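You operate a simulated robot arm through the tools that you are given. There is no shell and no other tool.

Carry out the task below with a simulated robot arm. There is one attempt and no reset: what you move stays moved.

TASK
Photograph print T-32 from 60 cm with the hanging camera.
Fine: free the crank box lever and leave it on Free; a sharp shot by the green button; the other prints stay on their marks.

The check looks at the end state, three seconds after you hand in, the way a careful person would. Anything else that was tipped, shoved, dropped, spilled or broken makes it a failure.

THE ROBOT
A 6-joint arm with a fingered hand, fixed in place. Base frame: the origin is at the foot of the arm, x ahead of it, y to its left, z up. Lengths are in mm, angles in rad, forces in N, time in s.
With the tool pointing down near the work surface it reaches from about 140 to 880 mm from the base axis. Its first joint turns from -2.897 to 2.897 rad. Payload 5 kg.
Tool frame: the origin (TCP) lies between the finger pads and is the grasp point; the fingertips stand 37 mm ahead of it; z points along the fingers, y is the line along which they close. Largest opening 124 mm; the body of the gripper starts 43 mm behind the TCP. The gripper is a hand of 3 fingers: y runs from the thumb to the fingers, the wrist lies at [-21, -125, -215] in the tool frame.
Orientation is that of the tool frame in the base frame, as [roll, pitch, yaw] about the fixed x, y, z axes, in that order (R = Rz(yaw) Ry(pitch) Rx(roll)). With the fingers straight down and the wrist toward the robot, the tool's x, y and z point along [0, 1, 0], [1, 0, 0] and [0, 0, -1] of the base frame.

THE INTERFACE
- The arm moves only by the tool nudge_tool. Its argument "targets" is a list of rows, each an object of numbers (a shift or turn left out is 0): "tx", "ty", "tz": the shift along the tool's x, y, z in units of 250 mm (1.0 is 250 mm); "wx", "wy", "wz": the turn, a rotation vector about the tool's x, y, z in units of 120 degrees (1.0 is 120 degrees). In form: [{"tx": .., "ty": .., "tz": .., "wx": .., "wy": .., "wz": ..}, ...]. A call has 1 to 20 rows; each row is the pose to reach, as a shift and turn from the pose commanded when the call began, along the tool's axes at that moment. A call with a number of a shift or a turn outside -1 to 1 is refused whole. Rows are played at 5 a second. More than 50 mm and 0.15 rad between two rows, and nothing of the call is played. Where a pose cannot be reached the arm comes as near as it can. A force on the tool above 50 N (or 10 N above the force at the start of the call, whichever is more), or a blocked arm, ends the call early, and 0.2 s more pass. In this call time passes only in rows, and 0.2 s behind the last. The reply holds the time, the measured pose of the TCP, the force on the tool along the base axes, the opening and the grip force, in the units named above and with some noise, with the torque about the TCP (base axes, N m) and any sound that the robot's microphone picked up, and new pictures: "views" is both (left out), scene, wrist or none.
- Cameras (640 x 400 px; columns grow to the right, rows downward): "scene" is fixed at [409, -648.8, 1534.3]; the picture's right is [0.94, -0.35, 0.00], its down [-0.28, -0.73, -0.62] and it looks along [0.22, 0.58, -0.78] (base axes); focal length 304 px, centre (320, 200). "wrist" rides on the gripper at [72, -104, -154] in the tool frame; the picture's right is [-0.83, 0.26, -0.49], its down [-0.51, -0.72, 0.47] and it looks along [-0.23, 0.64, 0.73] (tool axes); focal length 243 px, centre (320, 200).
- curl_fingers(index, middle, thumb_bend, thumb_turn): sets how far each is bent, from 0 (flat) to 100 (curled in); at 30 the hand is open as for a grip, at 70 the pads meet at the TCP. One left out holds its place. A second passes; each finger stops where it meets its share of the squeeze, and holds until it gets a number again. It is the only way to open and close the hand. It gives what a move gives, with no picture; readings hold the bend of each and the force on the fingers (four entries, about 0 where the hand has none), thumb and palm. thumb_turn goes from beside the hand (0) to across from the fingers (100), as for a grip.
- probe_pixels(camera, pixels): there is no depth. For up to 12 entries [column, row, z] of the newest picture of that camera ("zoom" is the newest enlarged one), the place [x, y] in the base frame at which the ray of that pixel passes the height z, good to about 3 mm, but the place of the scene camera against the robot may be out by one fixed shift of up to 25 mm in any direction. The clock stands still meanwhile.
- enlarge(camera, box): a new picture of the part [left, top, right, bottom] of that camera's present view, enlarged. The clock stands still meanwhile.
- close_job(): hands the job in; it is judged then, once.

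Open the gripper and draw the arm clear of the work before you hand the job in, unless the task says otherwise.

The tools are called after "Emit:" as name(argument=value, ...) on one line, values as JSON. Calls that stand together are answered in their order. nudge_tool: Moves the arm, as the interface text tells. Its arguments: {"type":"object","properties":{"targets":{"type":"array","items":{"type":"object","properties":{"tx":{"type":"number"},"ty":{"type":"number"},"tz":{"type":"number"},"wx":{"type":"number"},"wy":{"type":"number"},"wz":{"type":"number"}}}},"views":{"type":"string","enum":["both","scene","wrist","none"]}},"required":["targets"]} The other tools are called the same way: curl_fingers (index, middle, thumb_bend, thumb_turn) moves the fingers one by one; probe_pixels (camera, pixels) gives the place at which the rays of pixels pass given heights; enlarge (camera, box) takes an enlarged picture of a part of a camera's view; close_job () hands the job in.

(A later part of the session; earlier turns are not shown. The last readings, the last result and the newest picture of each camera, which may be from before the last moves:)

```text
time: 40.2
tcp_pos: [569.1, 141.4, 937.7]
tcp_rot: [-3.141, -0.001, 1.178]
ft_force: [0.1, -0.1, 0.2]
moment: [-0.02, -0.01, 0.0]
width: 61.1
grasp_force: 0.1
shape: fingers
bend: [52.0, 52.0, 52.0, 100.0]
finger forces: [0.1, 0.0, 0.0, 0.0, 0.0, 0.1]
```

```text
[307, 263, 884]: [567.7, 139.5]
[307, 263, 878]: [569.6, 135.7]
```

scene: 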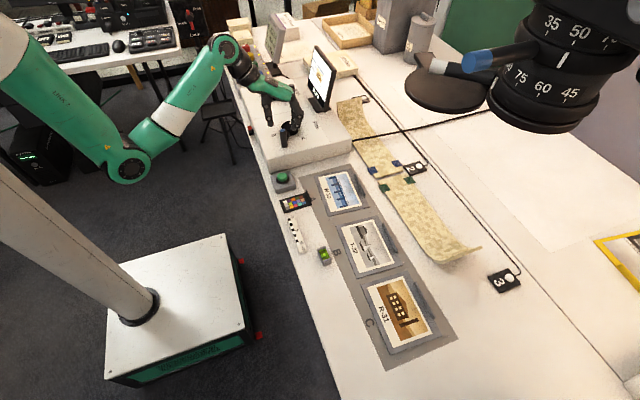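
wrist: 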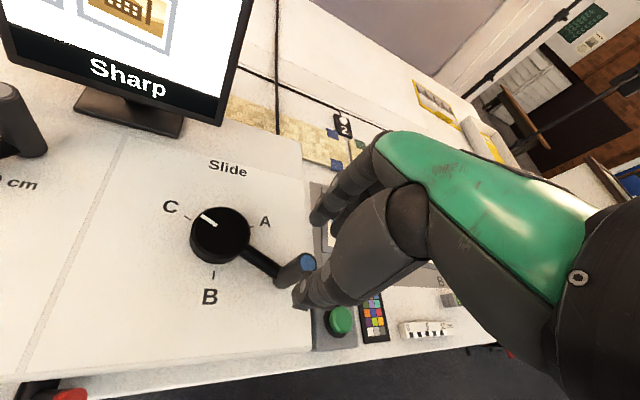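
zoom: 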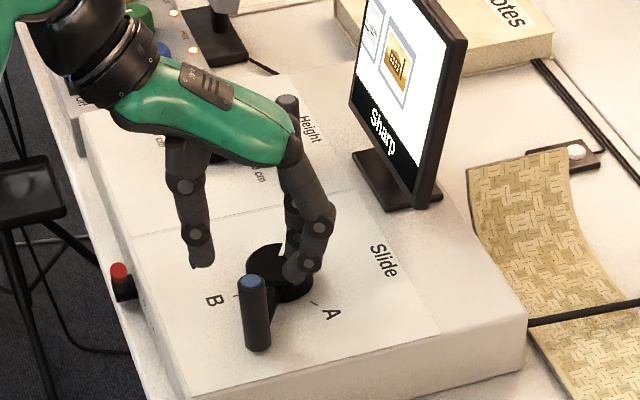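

The handle is at about (568,139), so I shift 3 mm and descend to z≈880, then grip.

Emit:
nudge_tool(targets=[{"tx": -0.012, "ty": 0.002, "tz": 0.08}, {"tx": -0.012, "ty": 0.002, "tz": 0.16}, {"tx": -0.012, "ty": 0.002, "tz": 0.231}], views="none")

Emit:
curl_fingers(index=80, middle=80, thumb_bend=75)

Emit:
nudge_tool(targets=[{"tz": 0}])

Emit:
enlarge(camera="wrist", box=[180, 160, 420, 360])

Emit:
enlarge(camera="scene", box=[240, 60, 360, 160])

```text
time: 41.0
tcp_pos: [568.0, 138.7, 879.1]
tcp_rot: [3.141, -0.001, 1.177]
ft_force: [0.2, 0.8, 0.1]
moment: [0.01, 0.0, 0.01]
width: 61.1
grasp_force: 0.0
shape: fingers
bend: [52.0, 52.0, 52.0, 100.0]
finger forces: [0.0, 0.1, 0.1, 0.1, 0.1, 0.0]
```

```text
time: 42.0
tcp_pos: [568.4, 138.5, 877.6]
tcp_rot: [-3.141, 0.003, 1.177]
ft_force: [1.6, -5.5, -12.5]
moment: [-0.09, -0.01, 0.04]
width: 21.0
grasp_force: 18.3
shape: fingers
bend: [71.0, 71.0, 66.0, 100.0]
finger forces: [9.4, 10.7, 0.1, 0.0, 16.3, 0.0]
```

```text
time: 42.4
tcp_pos: [567.5, 138.2, 878.4]
tcp_rot: [-3.141, 0.001, 1.177]
ft_force: [0.3, -6.9, -14.7]
moment: [-0.08, 0.06, 0.04]
width: 20.9
grasp_force: 18.0
shape: fingers
bend: [71.0, 71.0, 66.0, 100.0]
finger forces: [8.8, 11.2, 0.1, 0.0, 16.4, 0.1]
```

scene: 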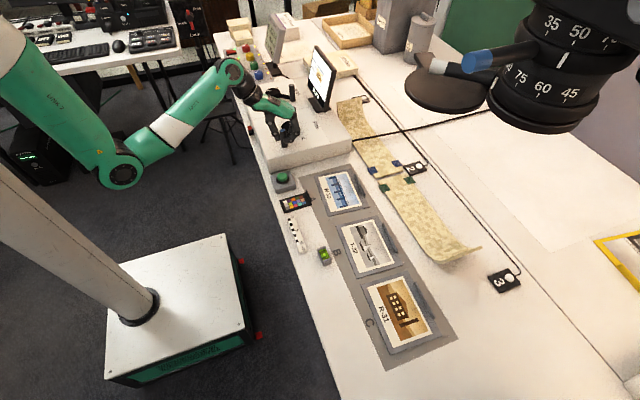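
wrist: 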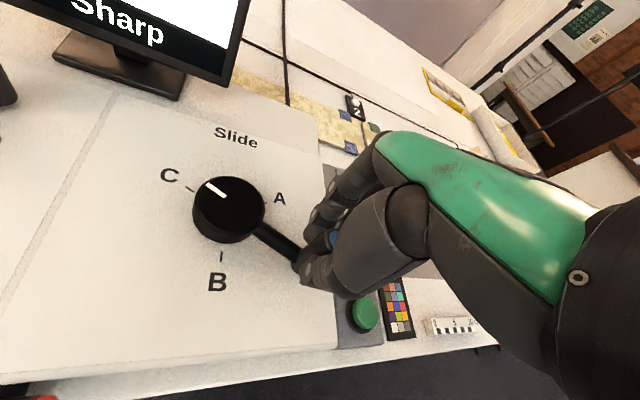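

```text
2.00 times, centred on (300, 260) of wrist
```

zoom: 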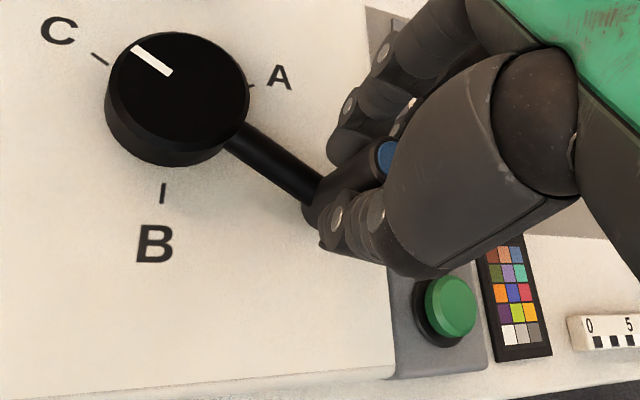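

```text
4.00 times, centred on (300, 110) of scene
```

zoom: 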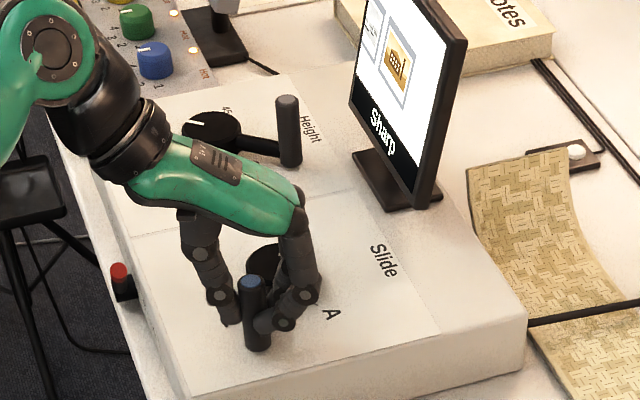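

All three fingers hold the blue-topped handle (18 N). I turn counter-clockwise about 30° along the arc.

Emit:
nudge_tool(targets=[{"tx": -0.002, "ty": 0.031}, {"tx": -0.001, "ty": 0.062}, {"tx": 0.002, "ty": 0.091}, {"tx": 0.007, "ty": 0.12}, {"tx": 0.015, "ty": 0.148}, {"tx": 0.024, "ty": 0.176}])

Emit:
enlarge(camera="wrist", box=[140, 130, 380, 330])

Emit:
enlarge(camera="scene", box=[240, 40, 360, 140])

```text
time: 43.8
tcp_pos: [614.3, 127.3, 879.2]
tcp_rot: [3.141, -0.002, 1.179]
ft_force: [-2.2, 3.4, -12.8]
moment: [0.14, -0.01, 0.22]
width: 21.6
grasp_force: 20.5
shape: fingers
bend: [71.0, 72.0, 64.0, 100.0]
finger forces: [12.0, 9.2, 0.0, 0.1, 19.3, 0.0]
```

scene: 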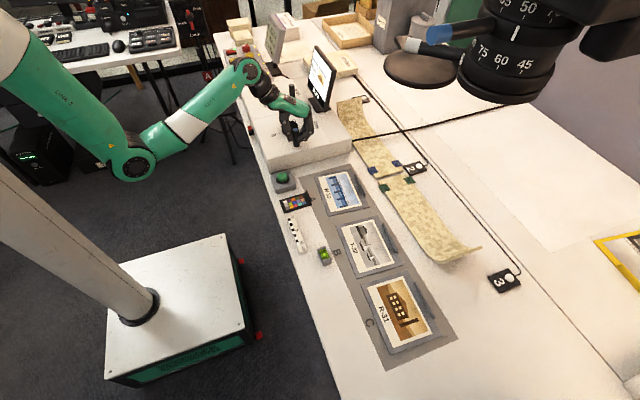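
wrist: 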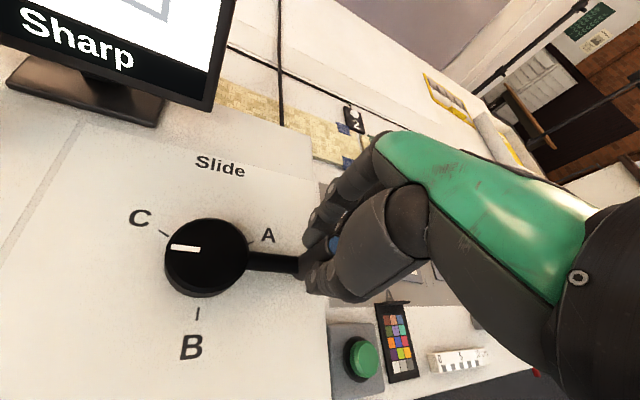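

```text
2.00 times, centred on (260, 230) of wrist
```

zoom: 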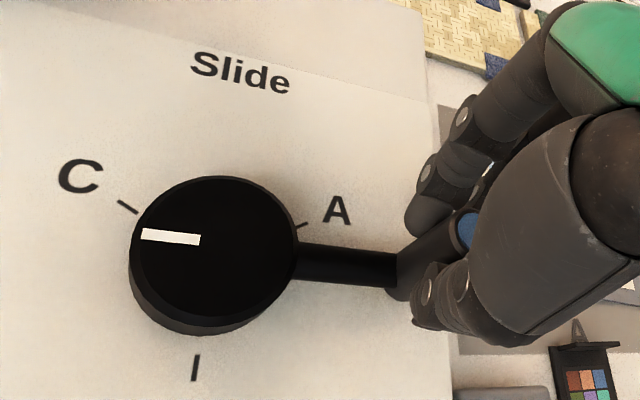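

```text
4.00 times, centred on (300, 90) of scene
```

zoom: 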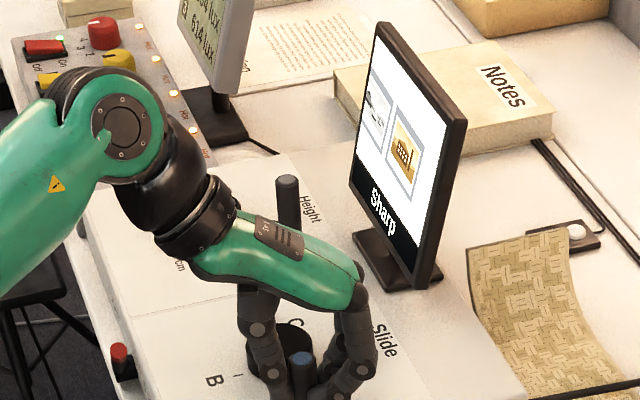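

The camera slides along and the crank follows. I continue to about 315°.

Emit:
nudge_tool(targets=[{"tx": 0.013, "ty": 0.027}, {"tx": 0.027, "ty": 0.052}, {"tx": 0.044, "ty": 0.076}, {"tx": 0.063, "ty": 0.098}, {"tx": 0.083, "ty": 0.119}, {"tx": 0.106, "ty": 0.138}, {"tx": 0.13, "ty": 0.155}, {"tx": 0.156, "ty": 0.17}])

Emit:
enlarge(camera="wrist", box=[140, 130, 380, 330])

Emit:
enlarge(camera="scene", box=[240, 40, 360, 140])

```text
time: 45.6
tcp_pos: [665.9, 146.7, 878.3]
tcp_rot: [-3.141, 0.0, 1.177]
ft_force: [3.1, -11.9, -7.9]
moment: [-0.27, -0.23, 0.43]
width: 21.7
grasp_force: 21.7
shape: fingers
bend: [72.0, 72.0, 64.0, 100.0]
finger forces: [8.8, 15.0, 0.1, 0.2, 20.6, 0.0]
```

scene: 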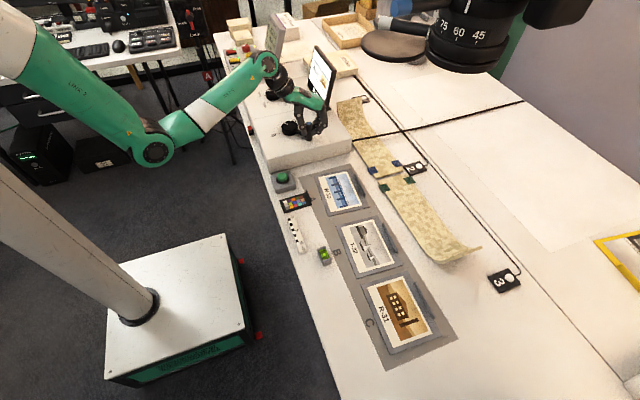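
wrist: 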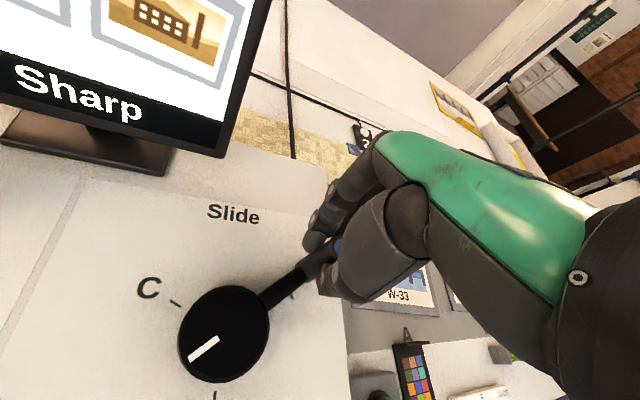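

```text
2.00 times, centred on (260, 230) of wrist
```

zoom: 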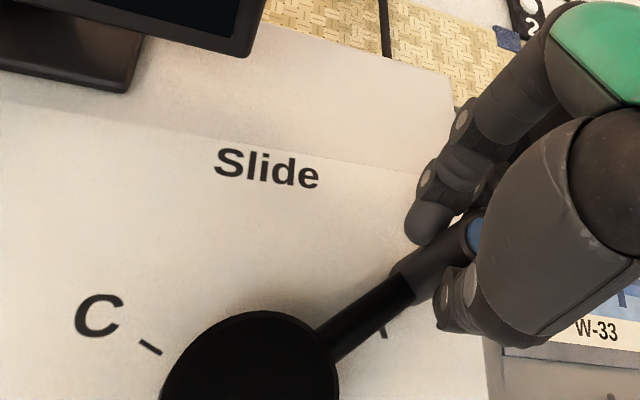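

```text
4.00 times, centred on (300, 90) of scene
```

zoom: 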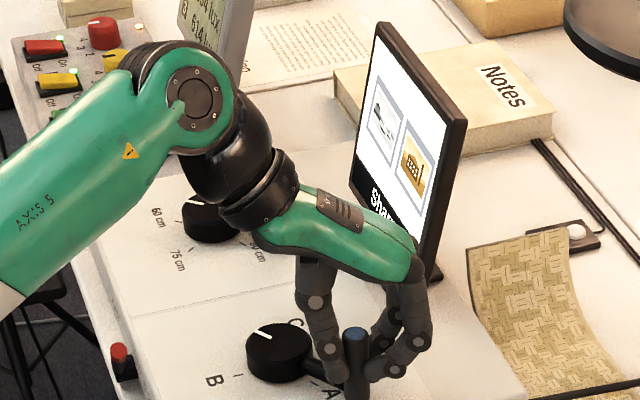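

The pointer has passed halfway to B and the preview now shows T-32 coming in. I continue in small steps to about 336°, keeping clear of the screen.

Emit:
nudge_tool(targets=[{"tx": 0.027, "ty": 0.012}, {"tx": 0.054, "ty": 0.022}, {"tx": 0.077, "ty": 0.028}, {"tx": 0.1, "ty": 0.033}, {"tx": 0.123, "ty": 0.036}, {"tx": 0.146, "ty": 0.038}])

Emit:
enlarge(camera="wrist", box=[140, 180, 380, 380])

Emit:
enlarge(camera="scene", box=[240, 40, 360, 140])

```text
time: 47.0
tcp_pos: [689.8, 176.9, 878.3]
tcp_rot: [3.141, -0.001, 1.178]
ft_force: [12.2, -14.2, -4.3]
moment: [-0.4, -0.38, 0.61]
width: 19.4
grasp_force: 25.5
shape: fingers
bend: [72.0, 65.0, 65.0, 100.0]
finger forces: [8.7, 19.2, 0.1, 0.1, 21.1, 0.0]
```

scene: 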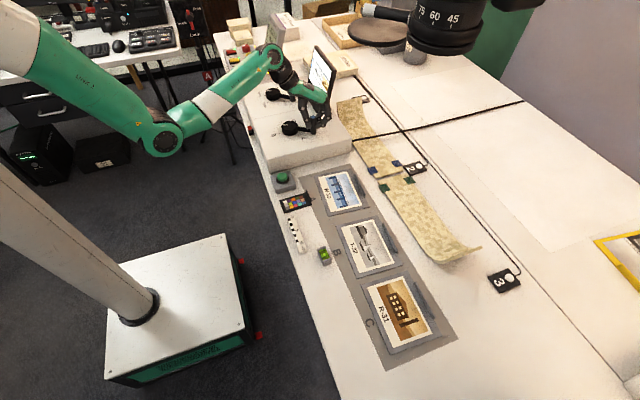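
wrist: 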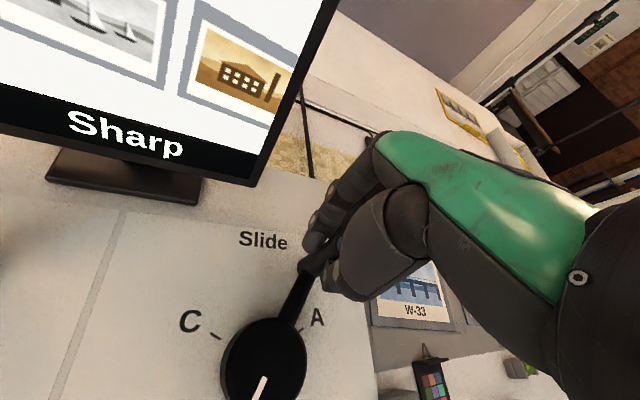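

```text
2.00 times, centred on (260, 280) of wrist
```

zoom: 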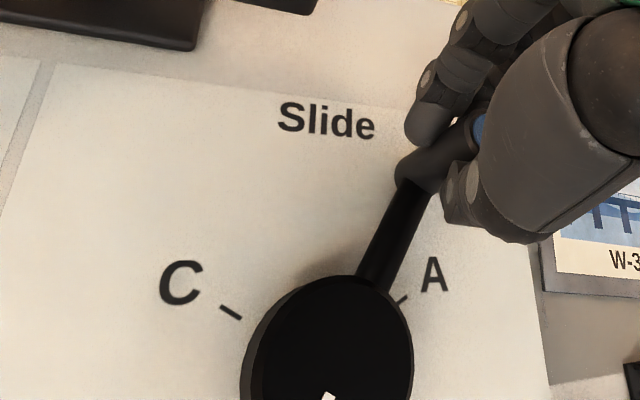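

```text
4.00 times, centred on (300, 90) of scene
```

zoom: 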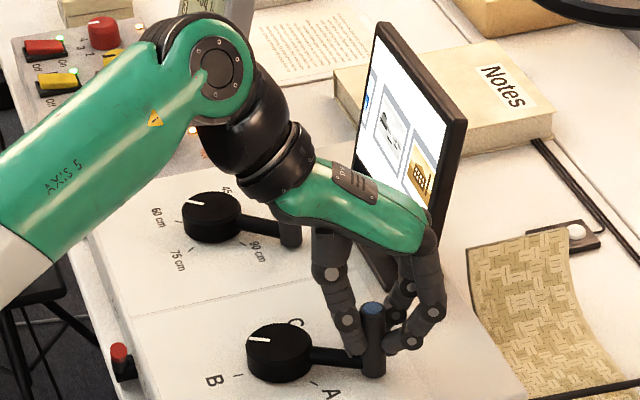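

Handle lag is growing and the knuckles come near the screen edge (about (750,240)). I release and step back along tool -x so I can push the last ~30° from the side with the hand closed.

Emit:
curl_fingers(index=50, middle=50, thumb_bend=50)

Emit:
nudge_tool(targets=[{"tx": -0.05}, {"tx": -0.1}, {"tx": -0.16}, {"tx": -0.22}])

Emit:
enlarge(camera="wrist", box=[140, 160, 380, 360])

Emit:
enlarge(camera="scene", box=[240, 40, 360, 140])

```text
time: 48.0
tcp_pos: [689.0, 176.7, 878.5]
tcp_rot: [-3.141, 0.001, 1.178]
ft_force: [0.4, -0.1, -0.3]
moment: [0.01, 0.02, 0.0]
width: 67.0
grasp_force: 0.1
shape: fingers
bend: [50.0, 50.0, 50.0, 100.0]
finger forces: [0.0, 0.0, 0.0, 0.0, 0.0, 0.1]
```

```text
time: 49.0
tcp_pos: [667.1, 125.9, 879.3]
tcp_rot: [-3.141, 0.001, 1.178]
ft_force: [0.1, 0.5, 0.2]
moment: [-0.01, -0.01, 0.0]
width: 67.0
grasp_force: 0.1
shape: fingers
bend: [50.0, 50.0, 50.0, 100.0]
finger forces: [0.0, 0.0, 0.0, 0.0, 0.1, 0.0]
```

scene: 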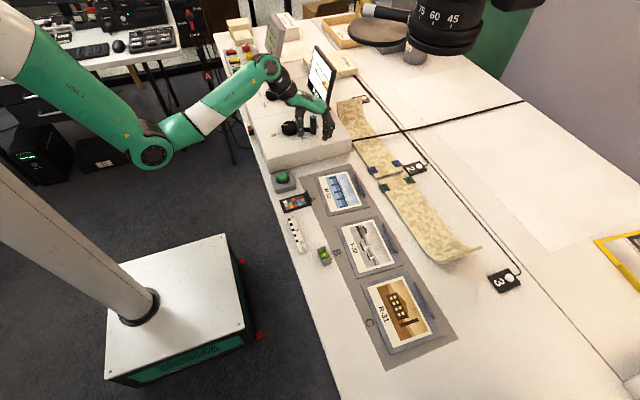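
wrist: 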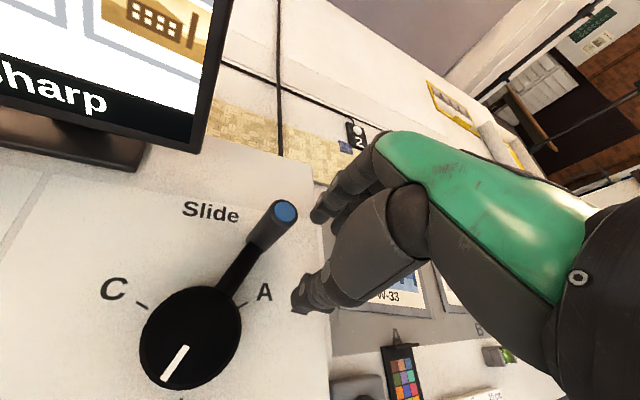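

```text
2.00 times, centred on (260, 260) of wrist
```

zoom: 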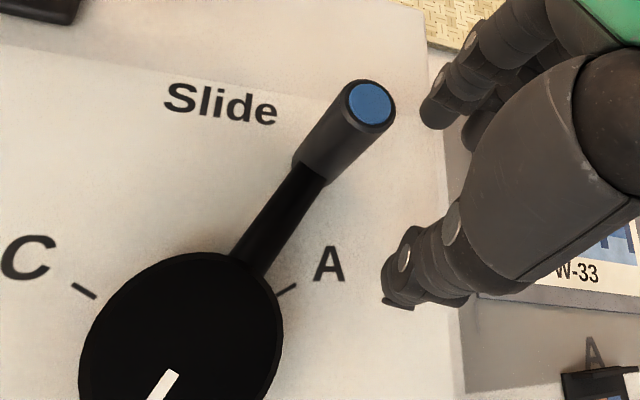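

```text
4.00 times, centred on (300, 90) of scene
```

zoom: 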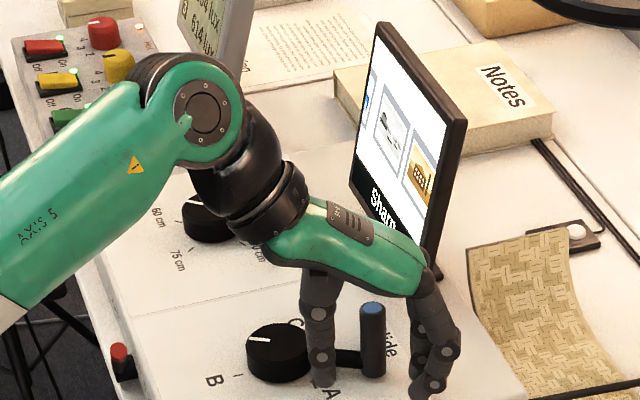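

The handle is free of the hand. I probe its top (285,212) and the pointer ends.

Emit:
probe_pixels(camera="wrist", pixels=[[285, 212, 884], [184, 347, 832], [163, 383, 832]])

```text
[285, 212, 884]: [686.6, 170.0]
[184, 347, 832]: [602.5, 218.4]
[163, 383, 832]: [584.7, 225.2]
```

The handle is at about (686.6,170), i.e. -29°, with 29° left to B. I close the hand into a pinch and creep along tool +x to make contact.

Emit:
curl_fingers(index=70, middle=70, thumb_bend=70)

Emit:
nudge_tool(targets=[{"tx": 0.02}, {"tx": 0.04}, {"tx": 0.06}, {"tx": 0.08}, {"tx": 0.1}])

Emit:
enlarge(camera="wrist", box=[140, 160, 380, 360])

Emit:
enlarge(camera="scene", box=[240, 40, 360, 140])

```text
time: 50.0
tcp_pos: [667.0, 126.5, 878.4]
tcp_rot: [-3.142, 0.0, 1.177]
ft_force: [-0.1, -0.2, 1.0]
moment: [-0.02, 0.0, 0.03]
width: 7.8
grasp_force: 0.1
shape: fingers
bend: [70.0, 70.0, 70.0, 100.0]
finger forces: [0.0, 0.1, 0.0, 0.1, 0.0, 0.1]
```

```text
time: 51.2
tcp_pos: [677.4, 148.1, 879.3]
tcp_rot: [3.14, 0.002, 1.175]
ft_force: [0.1, -2.8, 0.9]
moment: [-0.09, 0.02, -0.03]
width: 7.7
grasp_force: 1.1
shape: fingers
bend: [70.0, 70.0, 70.0, 100.0]
finger forces: [2.0, 0.1, 0.1, 0.0, 0.0, 0.1]
```

scene: 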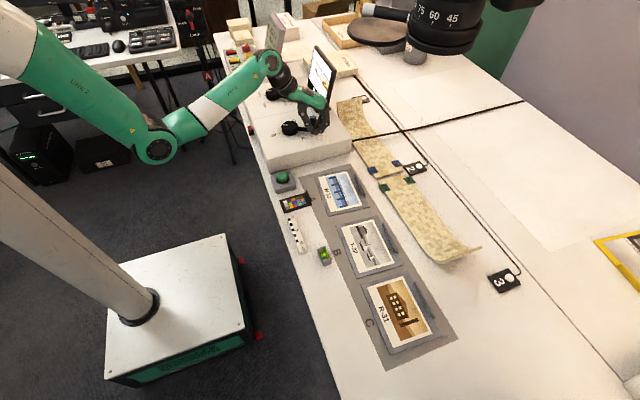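
wrist: 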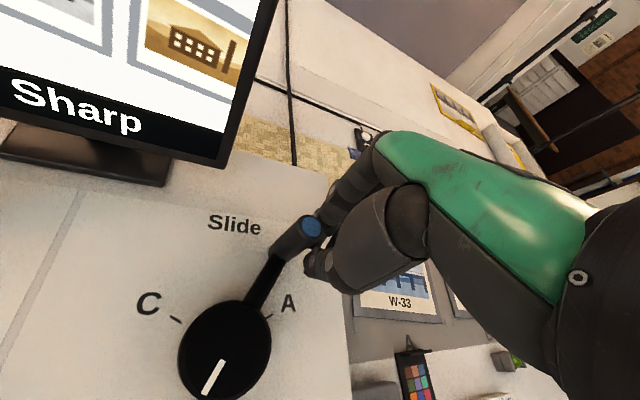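

```text
2.00 times, centred on (260, 260) of wrist
```

zoom: 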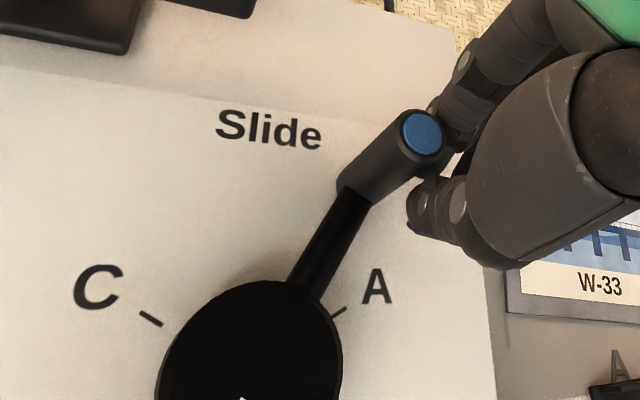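

```text
4.00 times, centred on (300, 90) of scene
```

zoom: 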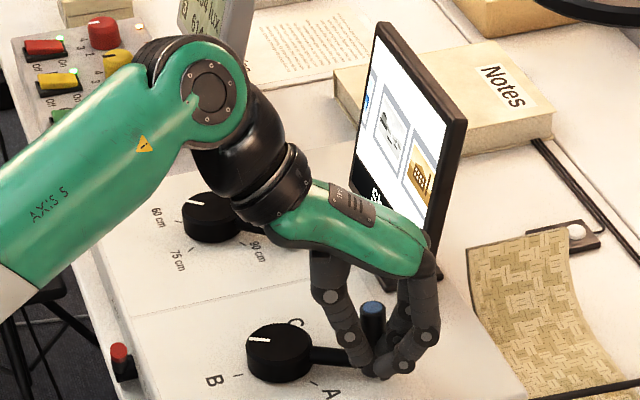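

The index finger touches the handle (2 N). I push gently along the arc toward B for about 28 mm.

Emit:
nudge_tool(targets=[{"tx": 0.02, "ty": -0.002}, {"tx": 0.04, "ty": -0.005}, {"tx": 0.06, "ty": -0.009}, {"tx": 0.08, "ty": -0.014}, {"tx": 0.1, "ty": -0.019}, {"tx": 0.115, "ty": -0.023}])

Emit:
enlarge(camera="wrist", box=[160, 200, 400, 400])

Emit:
enlarge(camera="scene", box=[240, 40, 360, 140])

```text
time: 52.6
tcp_pos: [682.1, 177.7, 878.5]
tcp_rot: [-3.141, 0.0, 1.179]
ft_force: [3.8, -2.4, 0.7]
moment: [-0.09, -0.13, -0.08]
width: 12.8
grasp_force: 2.0
shape: fingers
bend: [66.0, 70.0, 70.0, 100.0]
finger forces: [4.2, 0.0, 0.0, 0.0, 0.0, 0.1]
```

scene: 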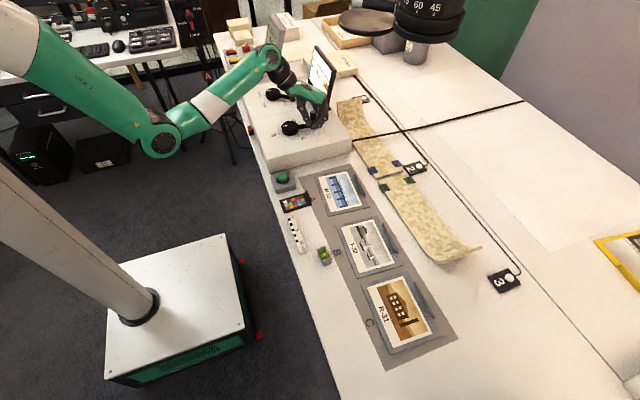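
wrist: 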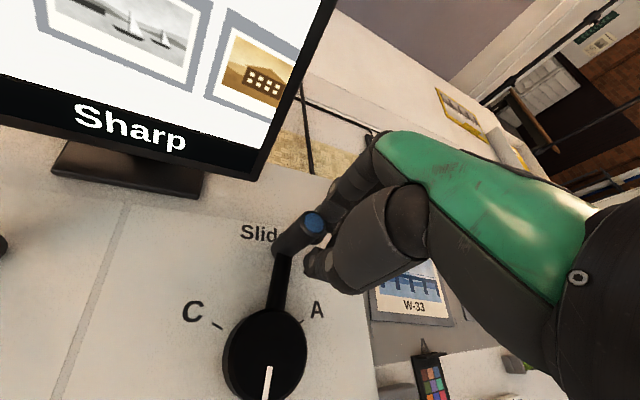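

```text
2.00 times, centred on (280, 300) of wrist
```

zoom: 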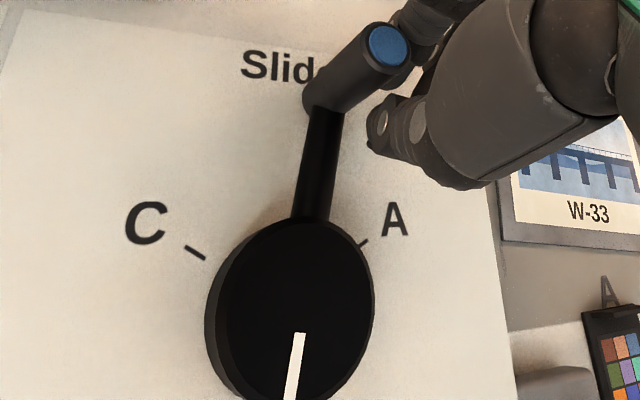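

```text
4.00 times, centred on (300, 90) of scene
```

zoom: 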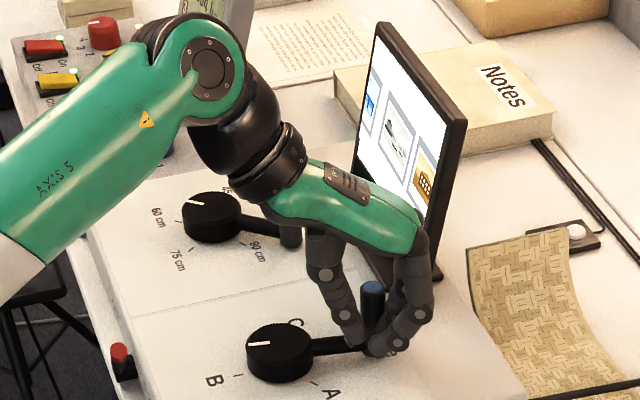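

The push works at about 4 N. I probe the handle to know how much is left.

Emit:
probe_pixels(camera="wrist", pixels=[[314, 222.5, 884], [270, 368, 832], [266, 398, 832]])

```text
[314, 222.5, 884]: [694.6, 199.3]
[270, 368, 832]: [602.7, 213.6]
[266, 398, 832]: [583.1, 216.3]
```

About 8° (12 mm) remains. I push 8 mm more in small steps.

Emit:
nudge_tool(targets=[{"tx": 0.01, "ty": -0.004}, {"tx": 0.02, "ty": -0.008}, {"tx": 0.03, "ty": -0.012}])

Emit:
enlarge(camera="wrist", box=[160, 200, 400, 400])

```text
time: 53.4
tcp_pos: [682.5, 185.8, 876.9]
tcp_rot: [-3.138, 0.001, 1.178]
ft_force: [0.6, -0.3, -0.8]
moment: [0.05, -0.03, 0.02]
width: 8.6
grasp_force: 0.4
shape: fingers
bend: [69.0, 70.0, 70.0, 100.0]
finger forces: [0.4, 0.1, 0.0, 0.1, 0.0, 0.1]
```

scene: 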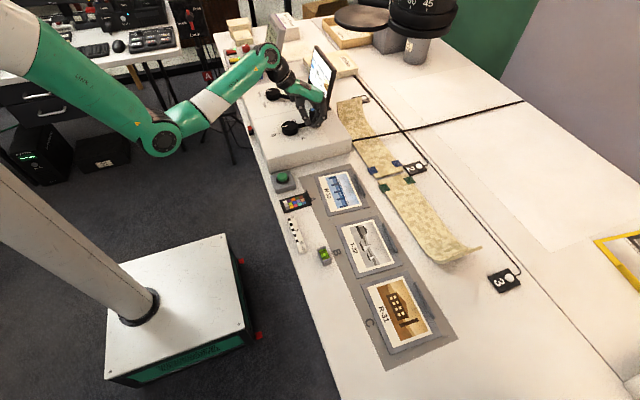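
wrist: 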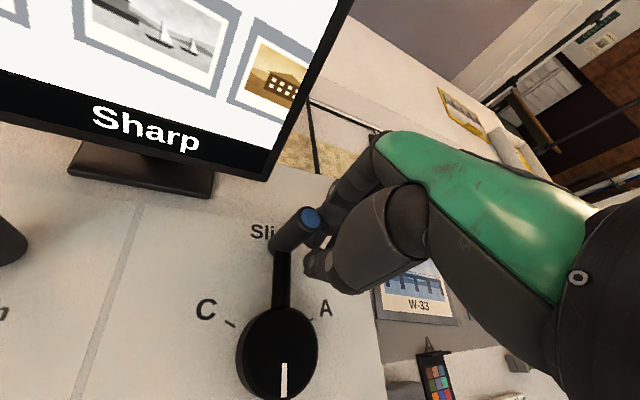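

```text
2.00 times, centred on (280, 300) of wrist
```

zoom: 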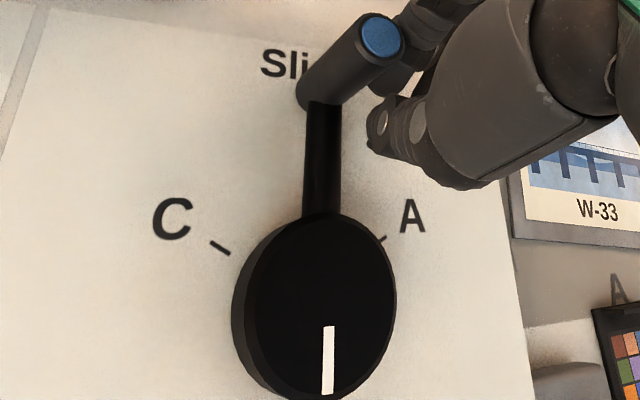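

The pointer now computes to about 179°, essentially on B (180°), with almost no force left. I retreat the hand the way it came and check the dial and screen.

Emit:
nudge_tool(targets=[{"tx": -0.05}, {"tx": -0.14, "ty": -0.04}, {"tx": -0.24, "ty": -0.1}, {"tx": -0.28, "ty": -0.16, "tz": -0.14}, {"tx": -0.28, "ty": -0.26, "tz": -0.3}, {"tx": -0.28, "ty": -0.36, "tz": -0.46}, {"tx": -0.28, "ty": -0.42, "tz": -0.62}])

Emit:
enlarge(camera="wrist", box=[100, 200, 260, 330])

Emit:
enlarge(camera="scene", box=[240, 40, 360, 140])

```text
time: 55.0
tcp_pos: [559.6, 160.5, 1034.3]
tcp_rot: [-3.142, -0.001, 1.177]
ft_force: [-0.1, 0.7, -0.1]
moment: [-0.01, 0.0, 0.02]
width: 7.6
grasp_force: 0.1
shape: fingers
bend: [70.0, 70.0, 70.0, 100.0]
finger forces: [0.0, 0.0, 0.1, 0.0, 0.0, 0.0]
```

scene: 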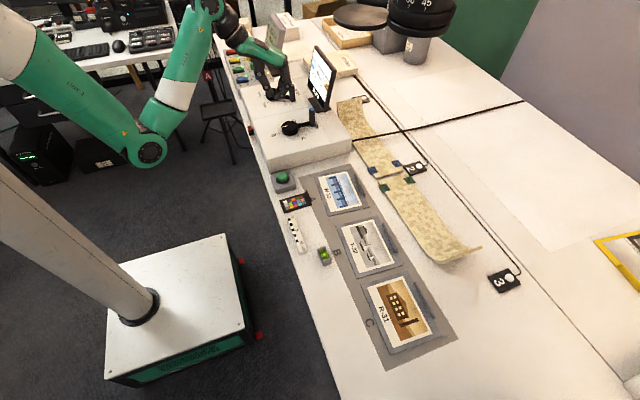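
wrist: 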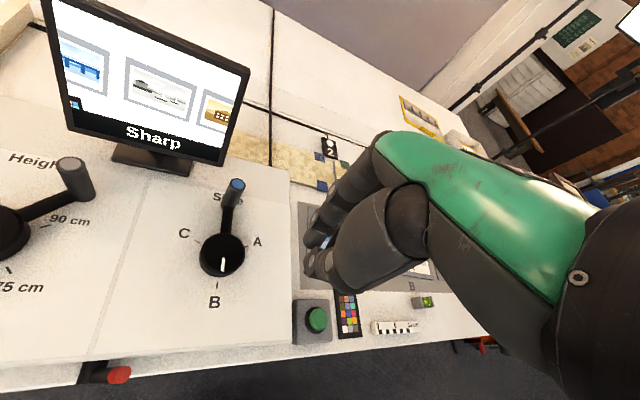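

```text
3.08 times, centred on (180, 265) of wrist
```

zoom: 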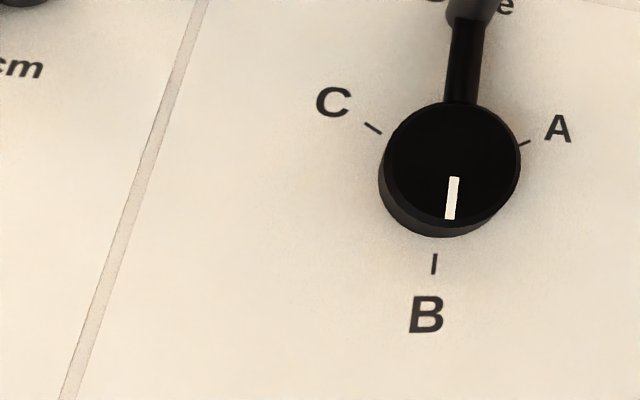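

```text
4.00 times, centred on (300, 90) of scene
```

zoom: 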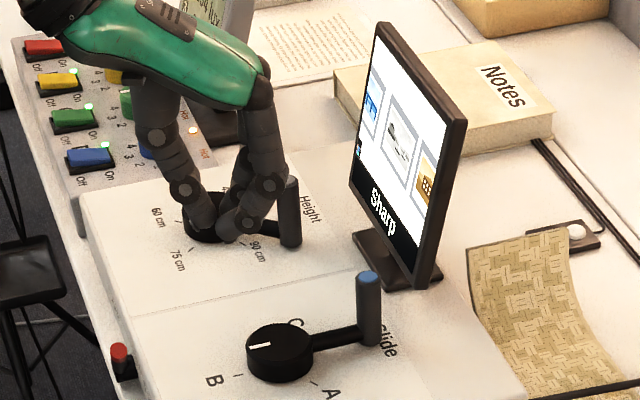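

The pointer is on B, about 179°. I enlarge the preview screen to check that T-32 is centred and sharp.

Emit:
enlarge(camera="wrist", box=[30, 0, 270, 180])

Emit:
enlarge(camera="scene", box=[240, 150, 400, 270])

Emit:
enlarge(camera="scene", box=[320, 0, 480, 80])

```text
2.22 times, centred on (150, 90) of wrist
```

zoom: 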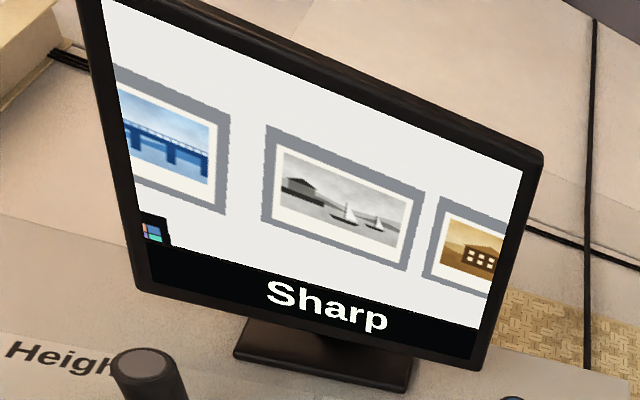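

```text
3.33 times, centred on (320, 210) of scene
```

zoom: 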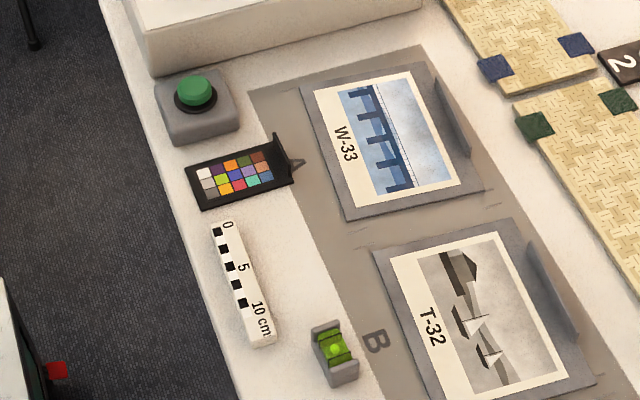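

```text
4.00 times, centred on (400, 40) of scene
```

zoom: 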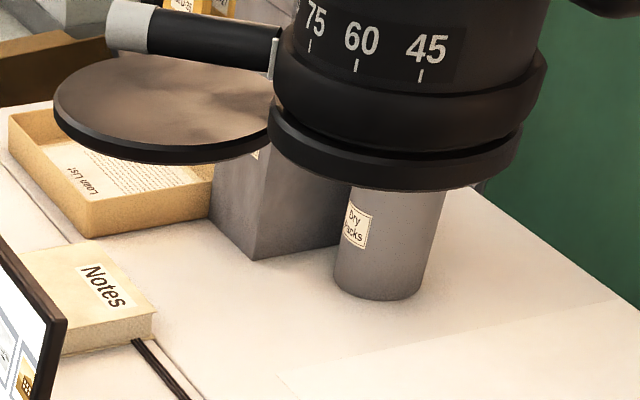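

T-32 is centred in the preview (its centre falls on the screen's mid line) and it reads "Sharp". By triangulation the green button top is at about (525,37,778), so I turn the hand back to straight and fly over it.

Emit:
nudge_tool(targets=[{"wz": -0.0625}, {"wz": -0.125}, {"wz": -0.1875}], views="none")

Emit:
nudge_tool(targets=[{"tx": -0.16, "ty": -0.04}, {"tx": -0.32, "ty": -0.09}, {"tx": -0.48, "ty": -0.138}, {"tx": -0.48, "ty": -0.138, "tz": 0.15}, {"tx": -0.48, "ty": -0.138, "tz": 0.3}])

Emit:
enlarge(camera="wrist", box=[200, 160, 440, 360])

Emit:
enlarge(camera="scene", box=[220, 90, 380, 210])

```text
time: 55.8
tcp_pos: [558.9, 160.8, 1033.2]
tcp_rot: [-3.14, 0.001, 1.57]
ft_force: [-0.5, 0.2, -0.8]
moment: [0.0, -0.01, -0.01]
width: 7.5
grasp_force: 0.0
shape: fingers
bend: [70.0, 70.0, 70.0, 100.0]
finger forces: [0.0, 0.0, 0.0, 0.0, 0.0, 0.0]
```

```text
time: 57.0
tcp_pos: [524.9, 39.9, 955.8]
tcp_rot: [-3.141, 0.0, 1.571]
ft_force: [-0.1, 0.4, -0.8]
moment: [0.02, 0.0, 0.03]
width: 7.4
grasp_force: 0.0
shape: fingers
bend: [70.0, 70.0, 70.0, 100.0]
finger forces: [0.0, 0.0, 0.1, 0.1, 0.0, 0.1]
```

scene: 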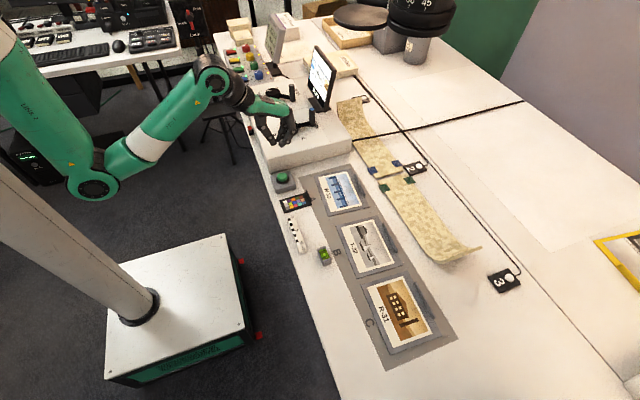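
wrist: 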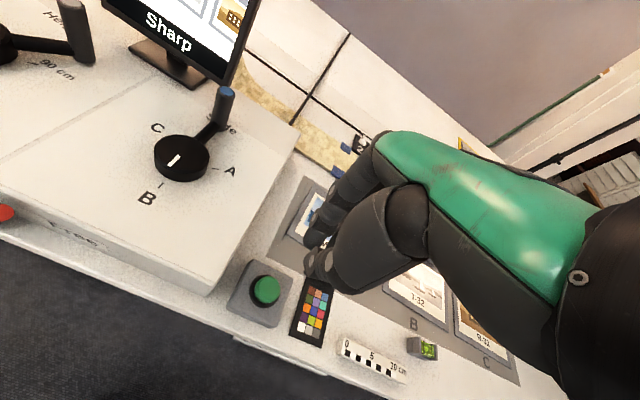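

```text
2.00 times, centred on (320, 260) of wrist
```

zoom: 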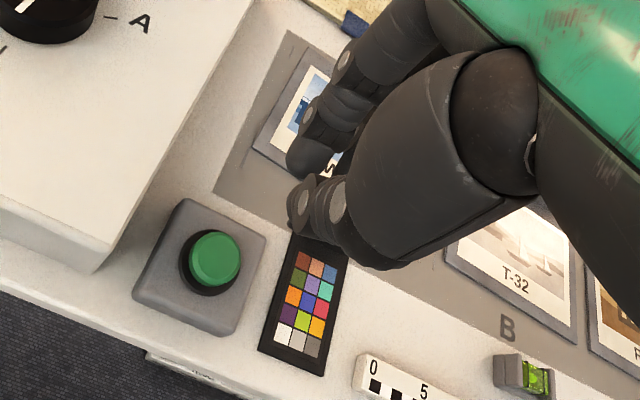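

```text
3.33 times, centred on (300, 150) of scene
```

zoom: 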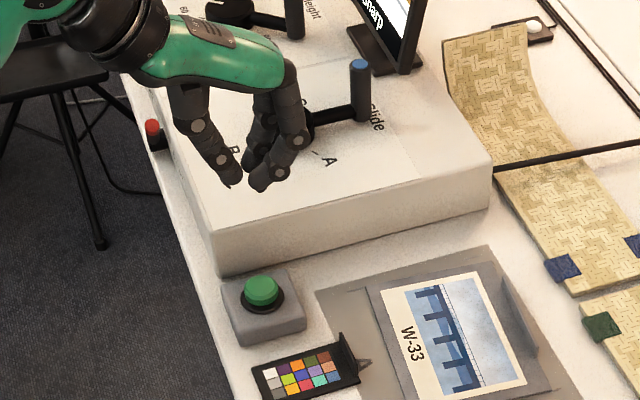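

I probe the button top at (267,288) at a few heights to refine its position.

Emit:
probe_pixels(camera="wrist", pixels=[[267.5, 287, 770], [267.5, 287, 780], [267.5, 287, 790]])

```text
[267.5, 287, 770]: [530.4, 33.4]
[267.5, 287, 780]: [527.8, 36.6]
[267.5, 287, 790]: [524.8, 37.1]
```

The button is at about (527.5,36). I align and descend to just above it.

Emit:
nudge_tool(targets=[{"tx": -0.014, "ty": 0.01, "tz": 0.12}, {"tx": -0.014, "ty": 0.01, "tz": 0.24}, {"tx": -0.014, "ty": 0.01, "tz": 0.36}, {"tx": -0.014, "ty": 0.01, "tz": 0.48}])

Emit:
enlarge(camera="wrist", box=[200, 160, 440, 360])

Emit:
enlarge(camera="scene", box=[240, 120, 340, 210])

```text
time: 58.0
tcp_pos: [525.5, 36.1, 835.7]
tcp_rot: [3.141, 0.0, 1.572]
ft_force: [0.2, 0.0, -0.6]
moment: [0.02, 0.0, 0.0]
width: 7.7
grasp_force: 0.0
shape: fingers
bend: [70.0, 70.0, 70.0, 100.0]
finger forces: [0.0, 0.0, 0.0, 0.0, 0.1, 0.0]
```

scene: 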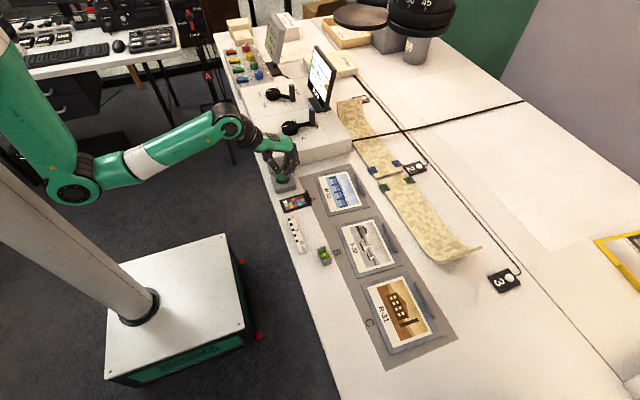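
wrist: 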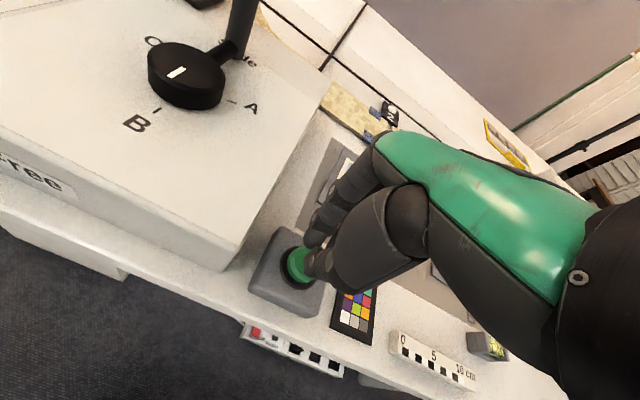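

```text
2.00 times, centred on (320, 260) of wrist
```

zoom: 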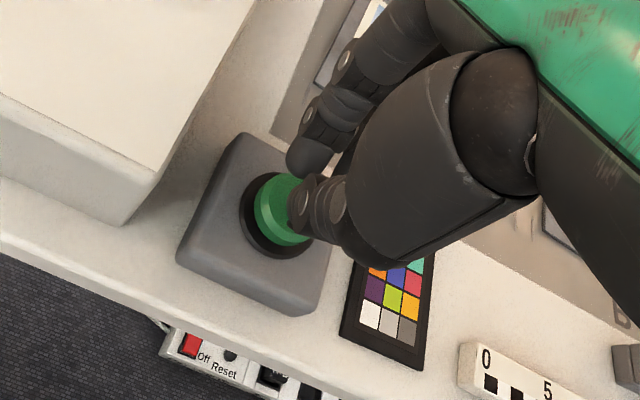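

```text
4.44 times, centred on (290, 165) of scene
```

zoom: 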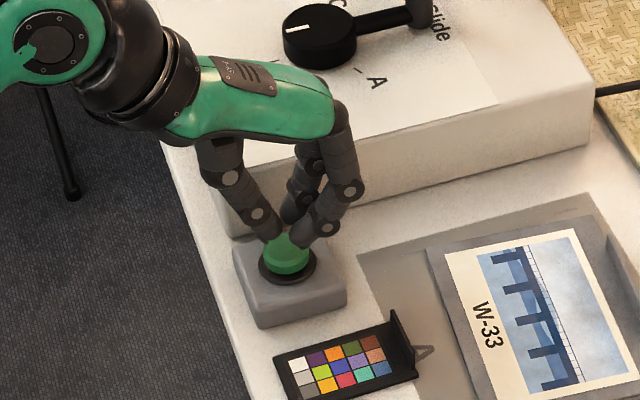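

The fingertips are centred above the green button. I press down slowly, watching force and sound.

Emit:
nudge_tool(targets=[{"tz": 0.03}, {"tz": 0.05}, {"tz": 0.066}, {"tz": 0.08}, {"tz": 0.09}])

Emit:
enlarge(camera="scene", box=[240, 40, 340, 210])

```text
time: 59.2
tcp_pos: [527.1, 37.5, 817.2]
tcp_rot: [3.139, -0.001, 1.571]
ft_force: [-3.1, 2.0, 13.9]
moment: [0.04, 0.36, 0.02]
width: 8.1
grasp_force: 7.4
shape: fingers
bend: [70.0, 70.0, 70.0, 100.0]
finger forces: [0.0, 0.0, 0.1, 0.0, 14.5, 0.1]
heard: click
```

scene: 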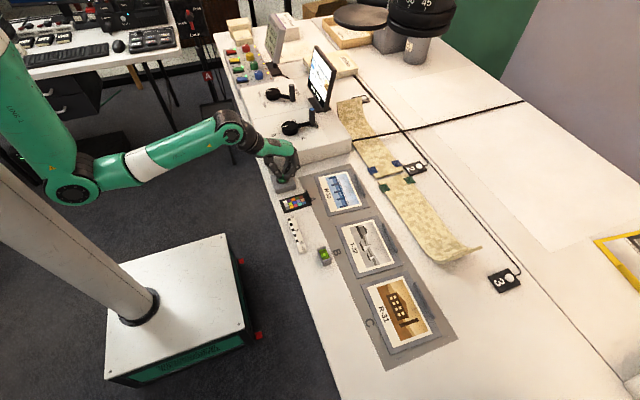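
wrist: 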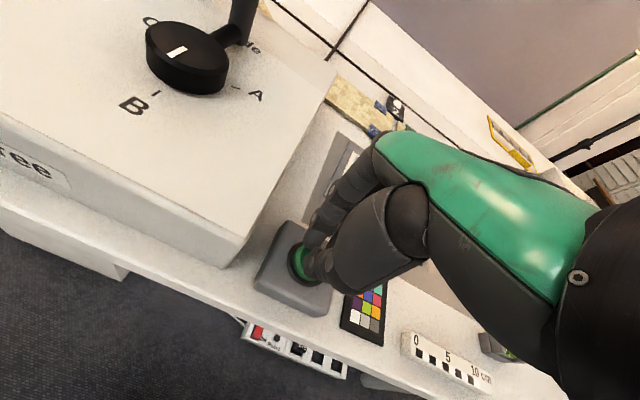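

```text
2.35 times, centred on (290, 125) of scene
```

zoom: 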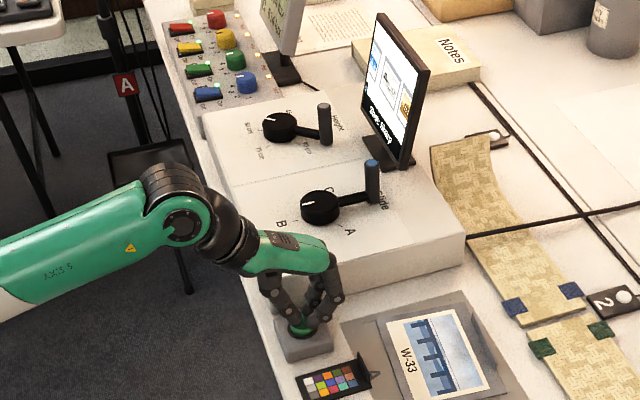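

A click was heard, and the screen caption changed. I release the button, lifting straight up, and read the screen.

Emit:
nudge_tool(targets=[{"tz": -0.04}, {"tz": -0.16}, {"tz": -0.32}, {"tz": -0.48}, {"tz": -0.64}])

Emit:
enlarge(camera="scene", box=[290, 40, 350, 120])

Emit:
enlarge(camera="wrist", box=[0, 0, 320, 200])

```text
time: 60.4
tcp_pos: [525.2, 36.9, 975.6]
tcp_rot: [-3.14, 0.001, 1.571]
ft_force: [-1.2, -0.4, -0.2]
moment: [-0.01, -0.05, 0.01]
width: 7.0
grasp_force: 0.0
shape: fingers
bend: [70.0, 70.0, 70.0, 100.0]
finger forces: [0.0, 0.1, 0.0, 0.0, 0.1, 0.0]
```

scene: 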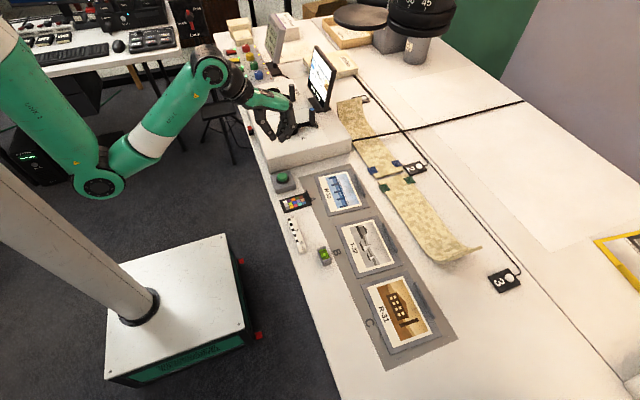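
wrist: 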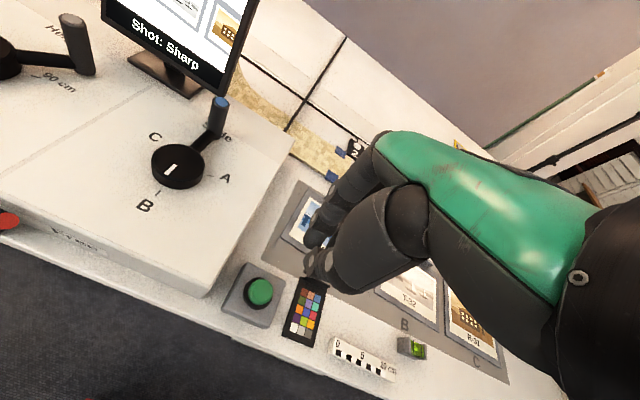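

```text
5.00 times, centred on (320, 80) of scene
```

zoom: 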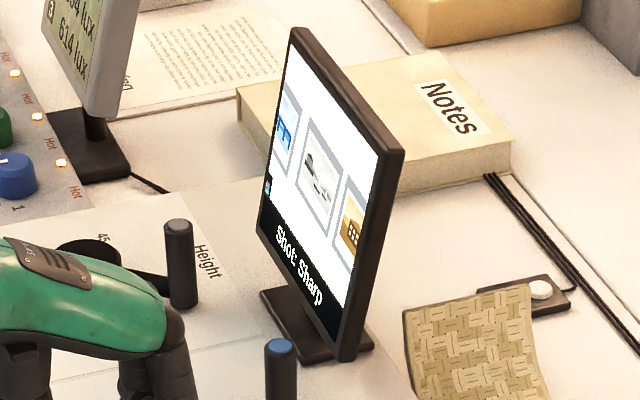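

```text
2.00 times, centred on (160, 100) of wrist
```

zoom: 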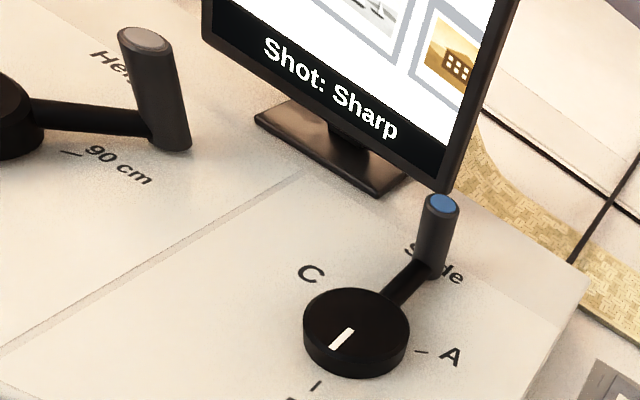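

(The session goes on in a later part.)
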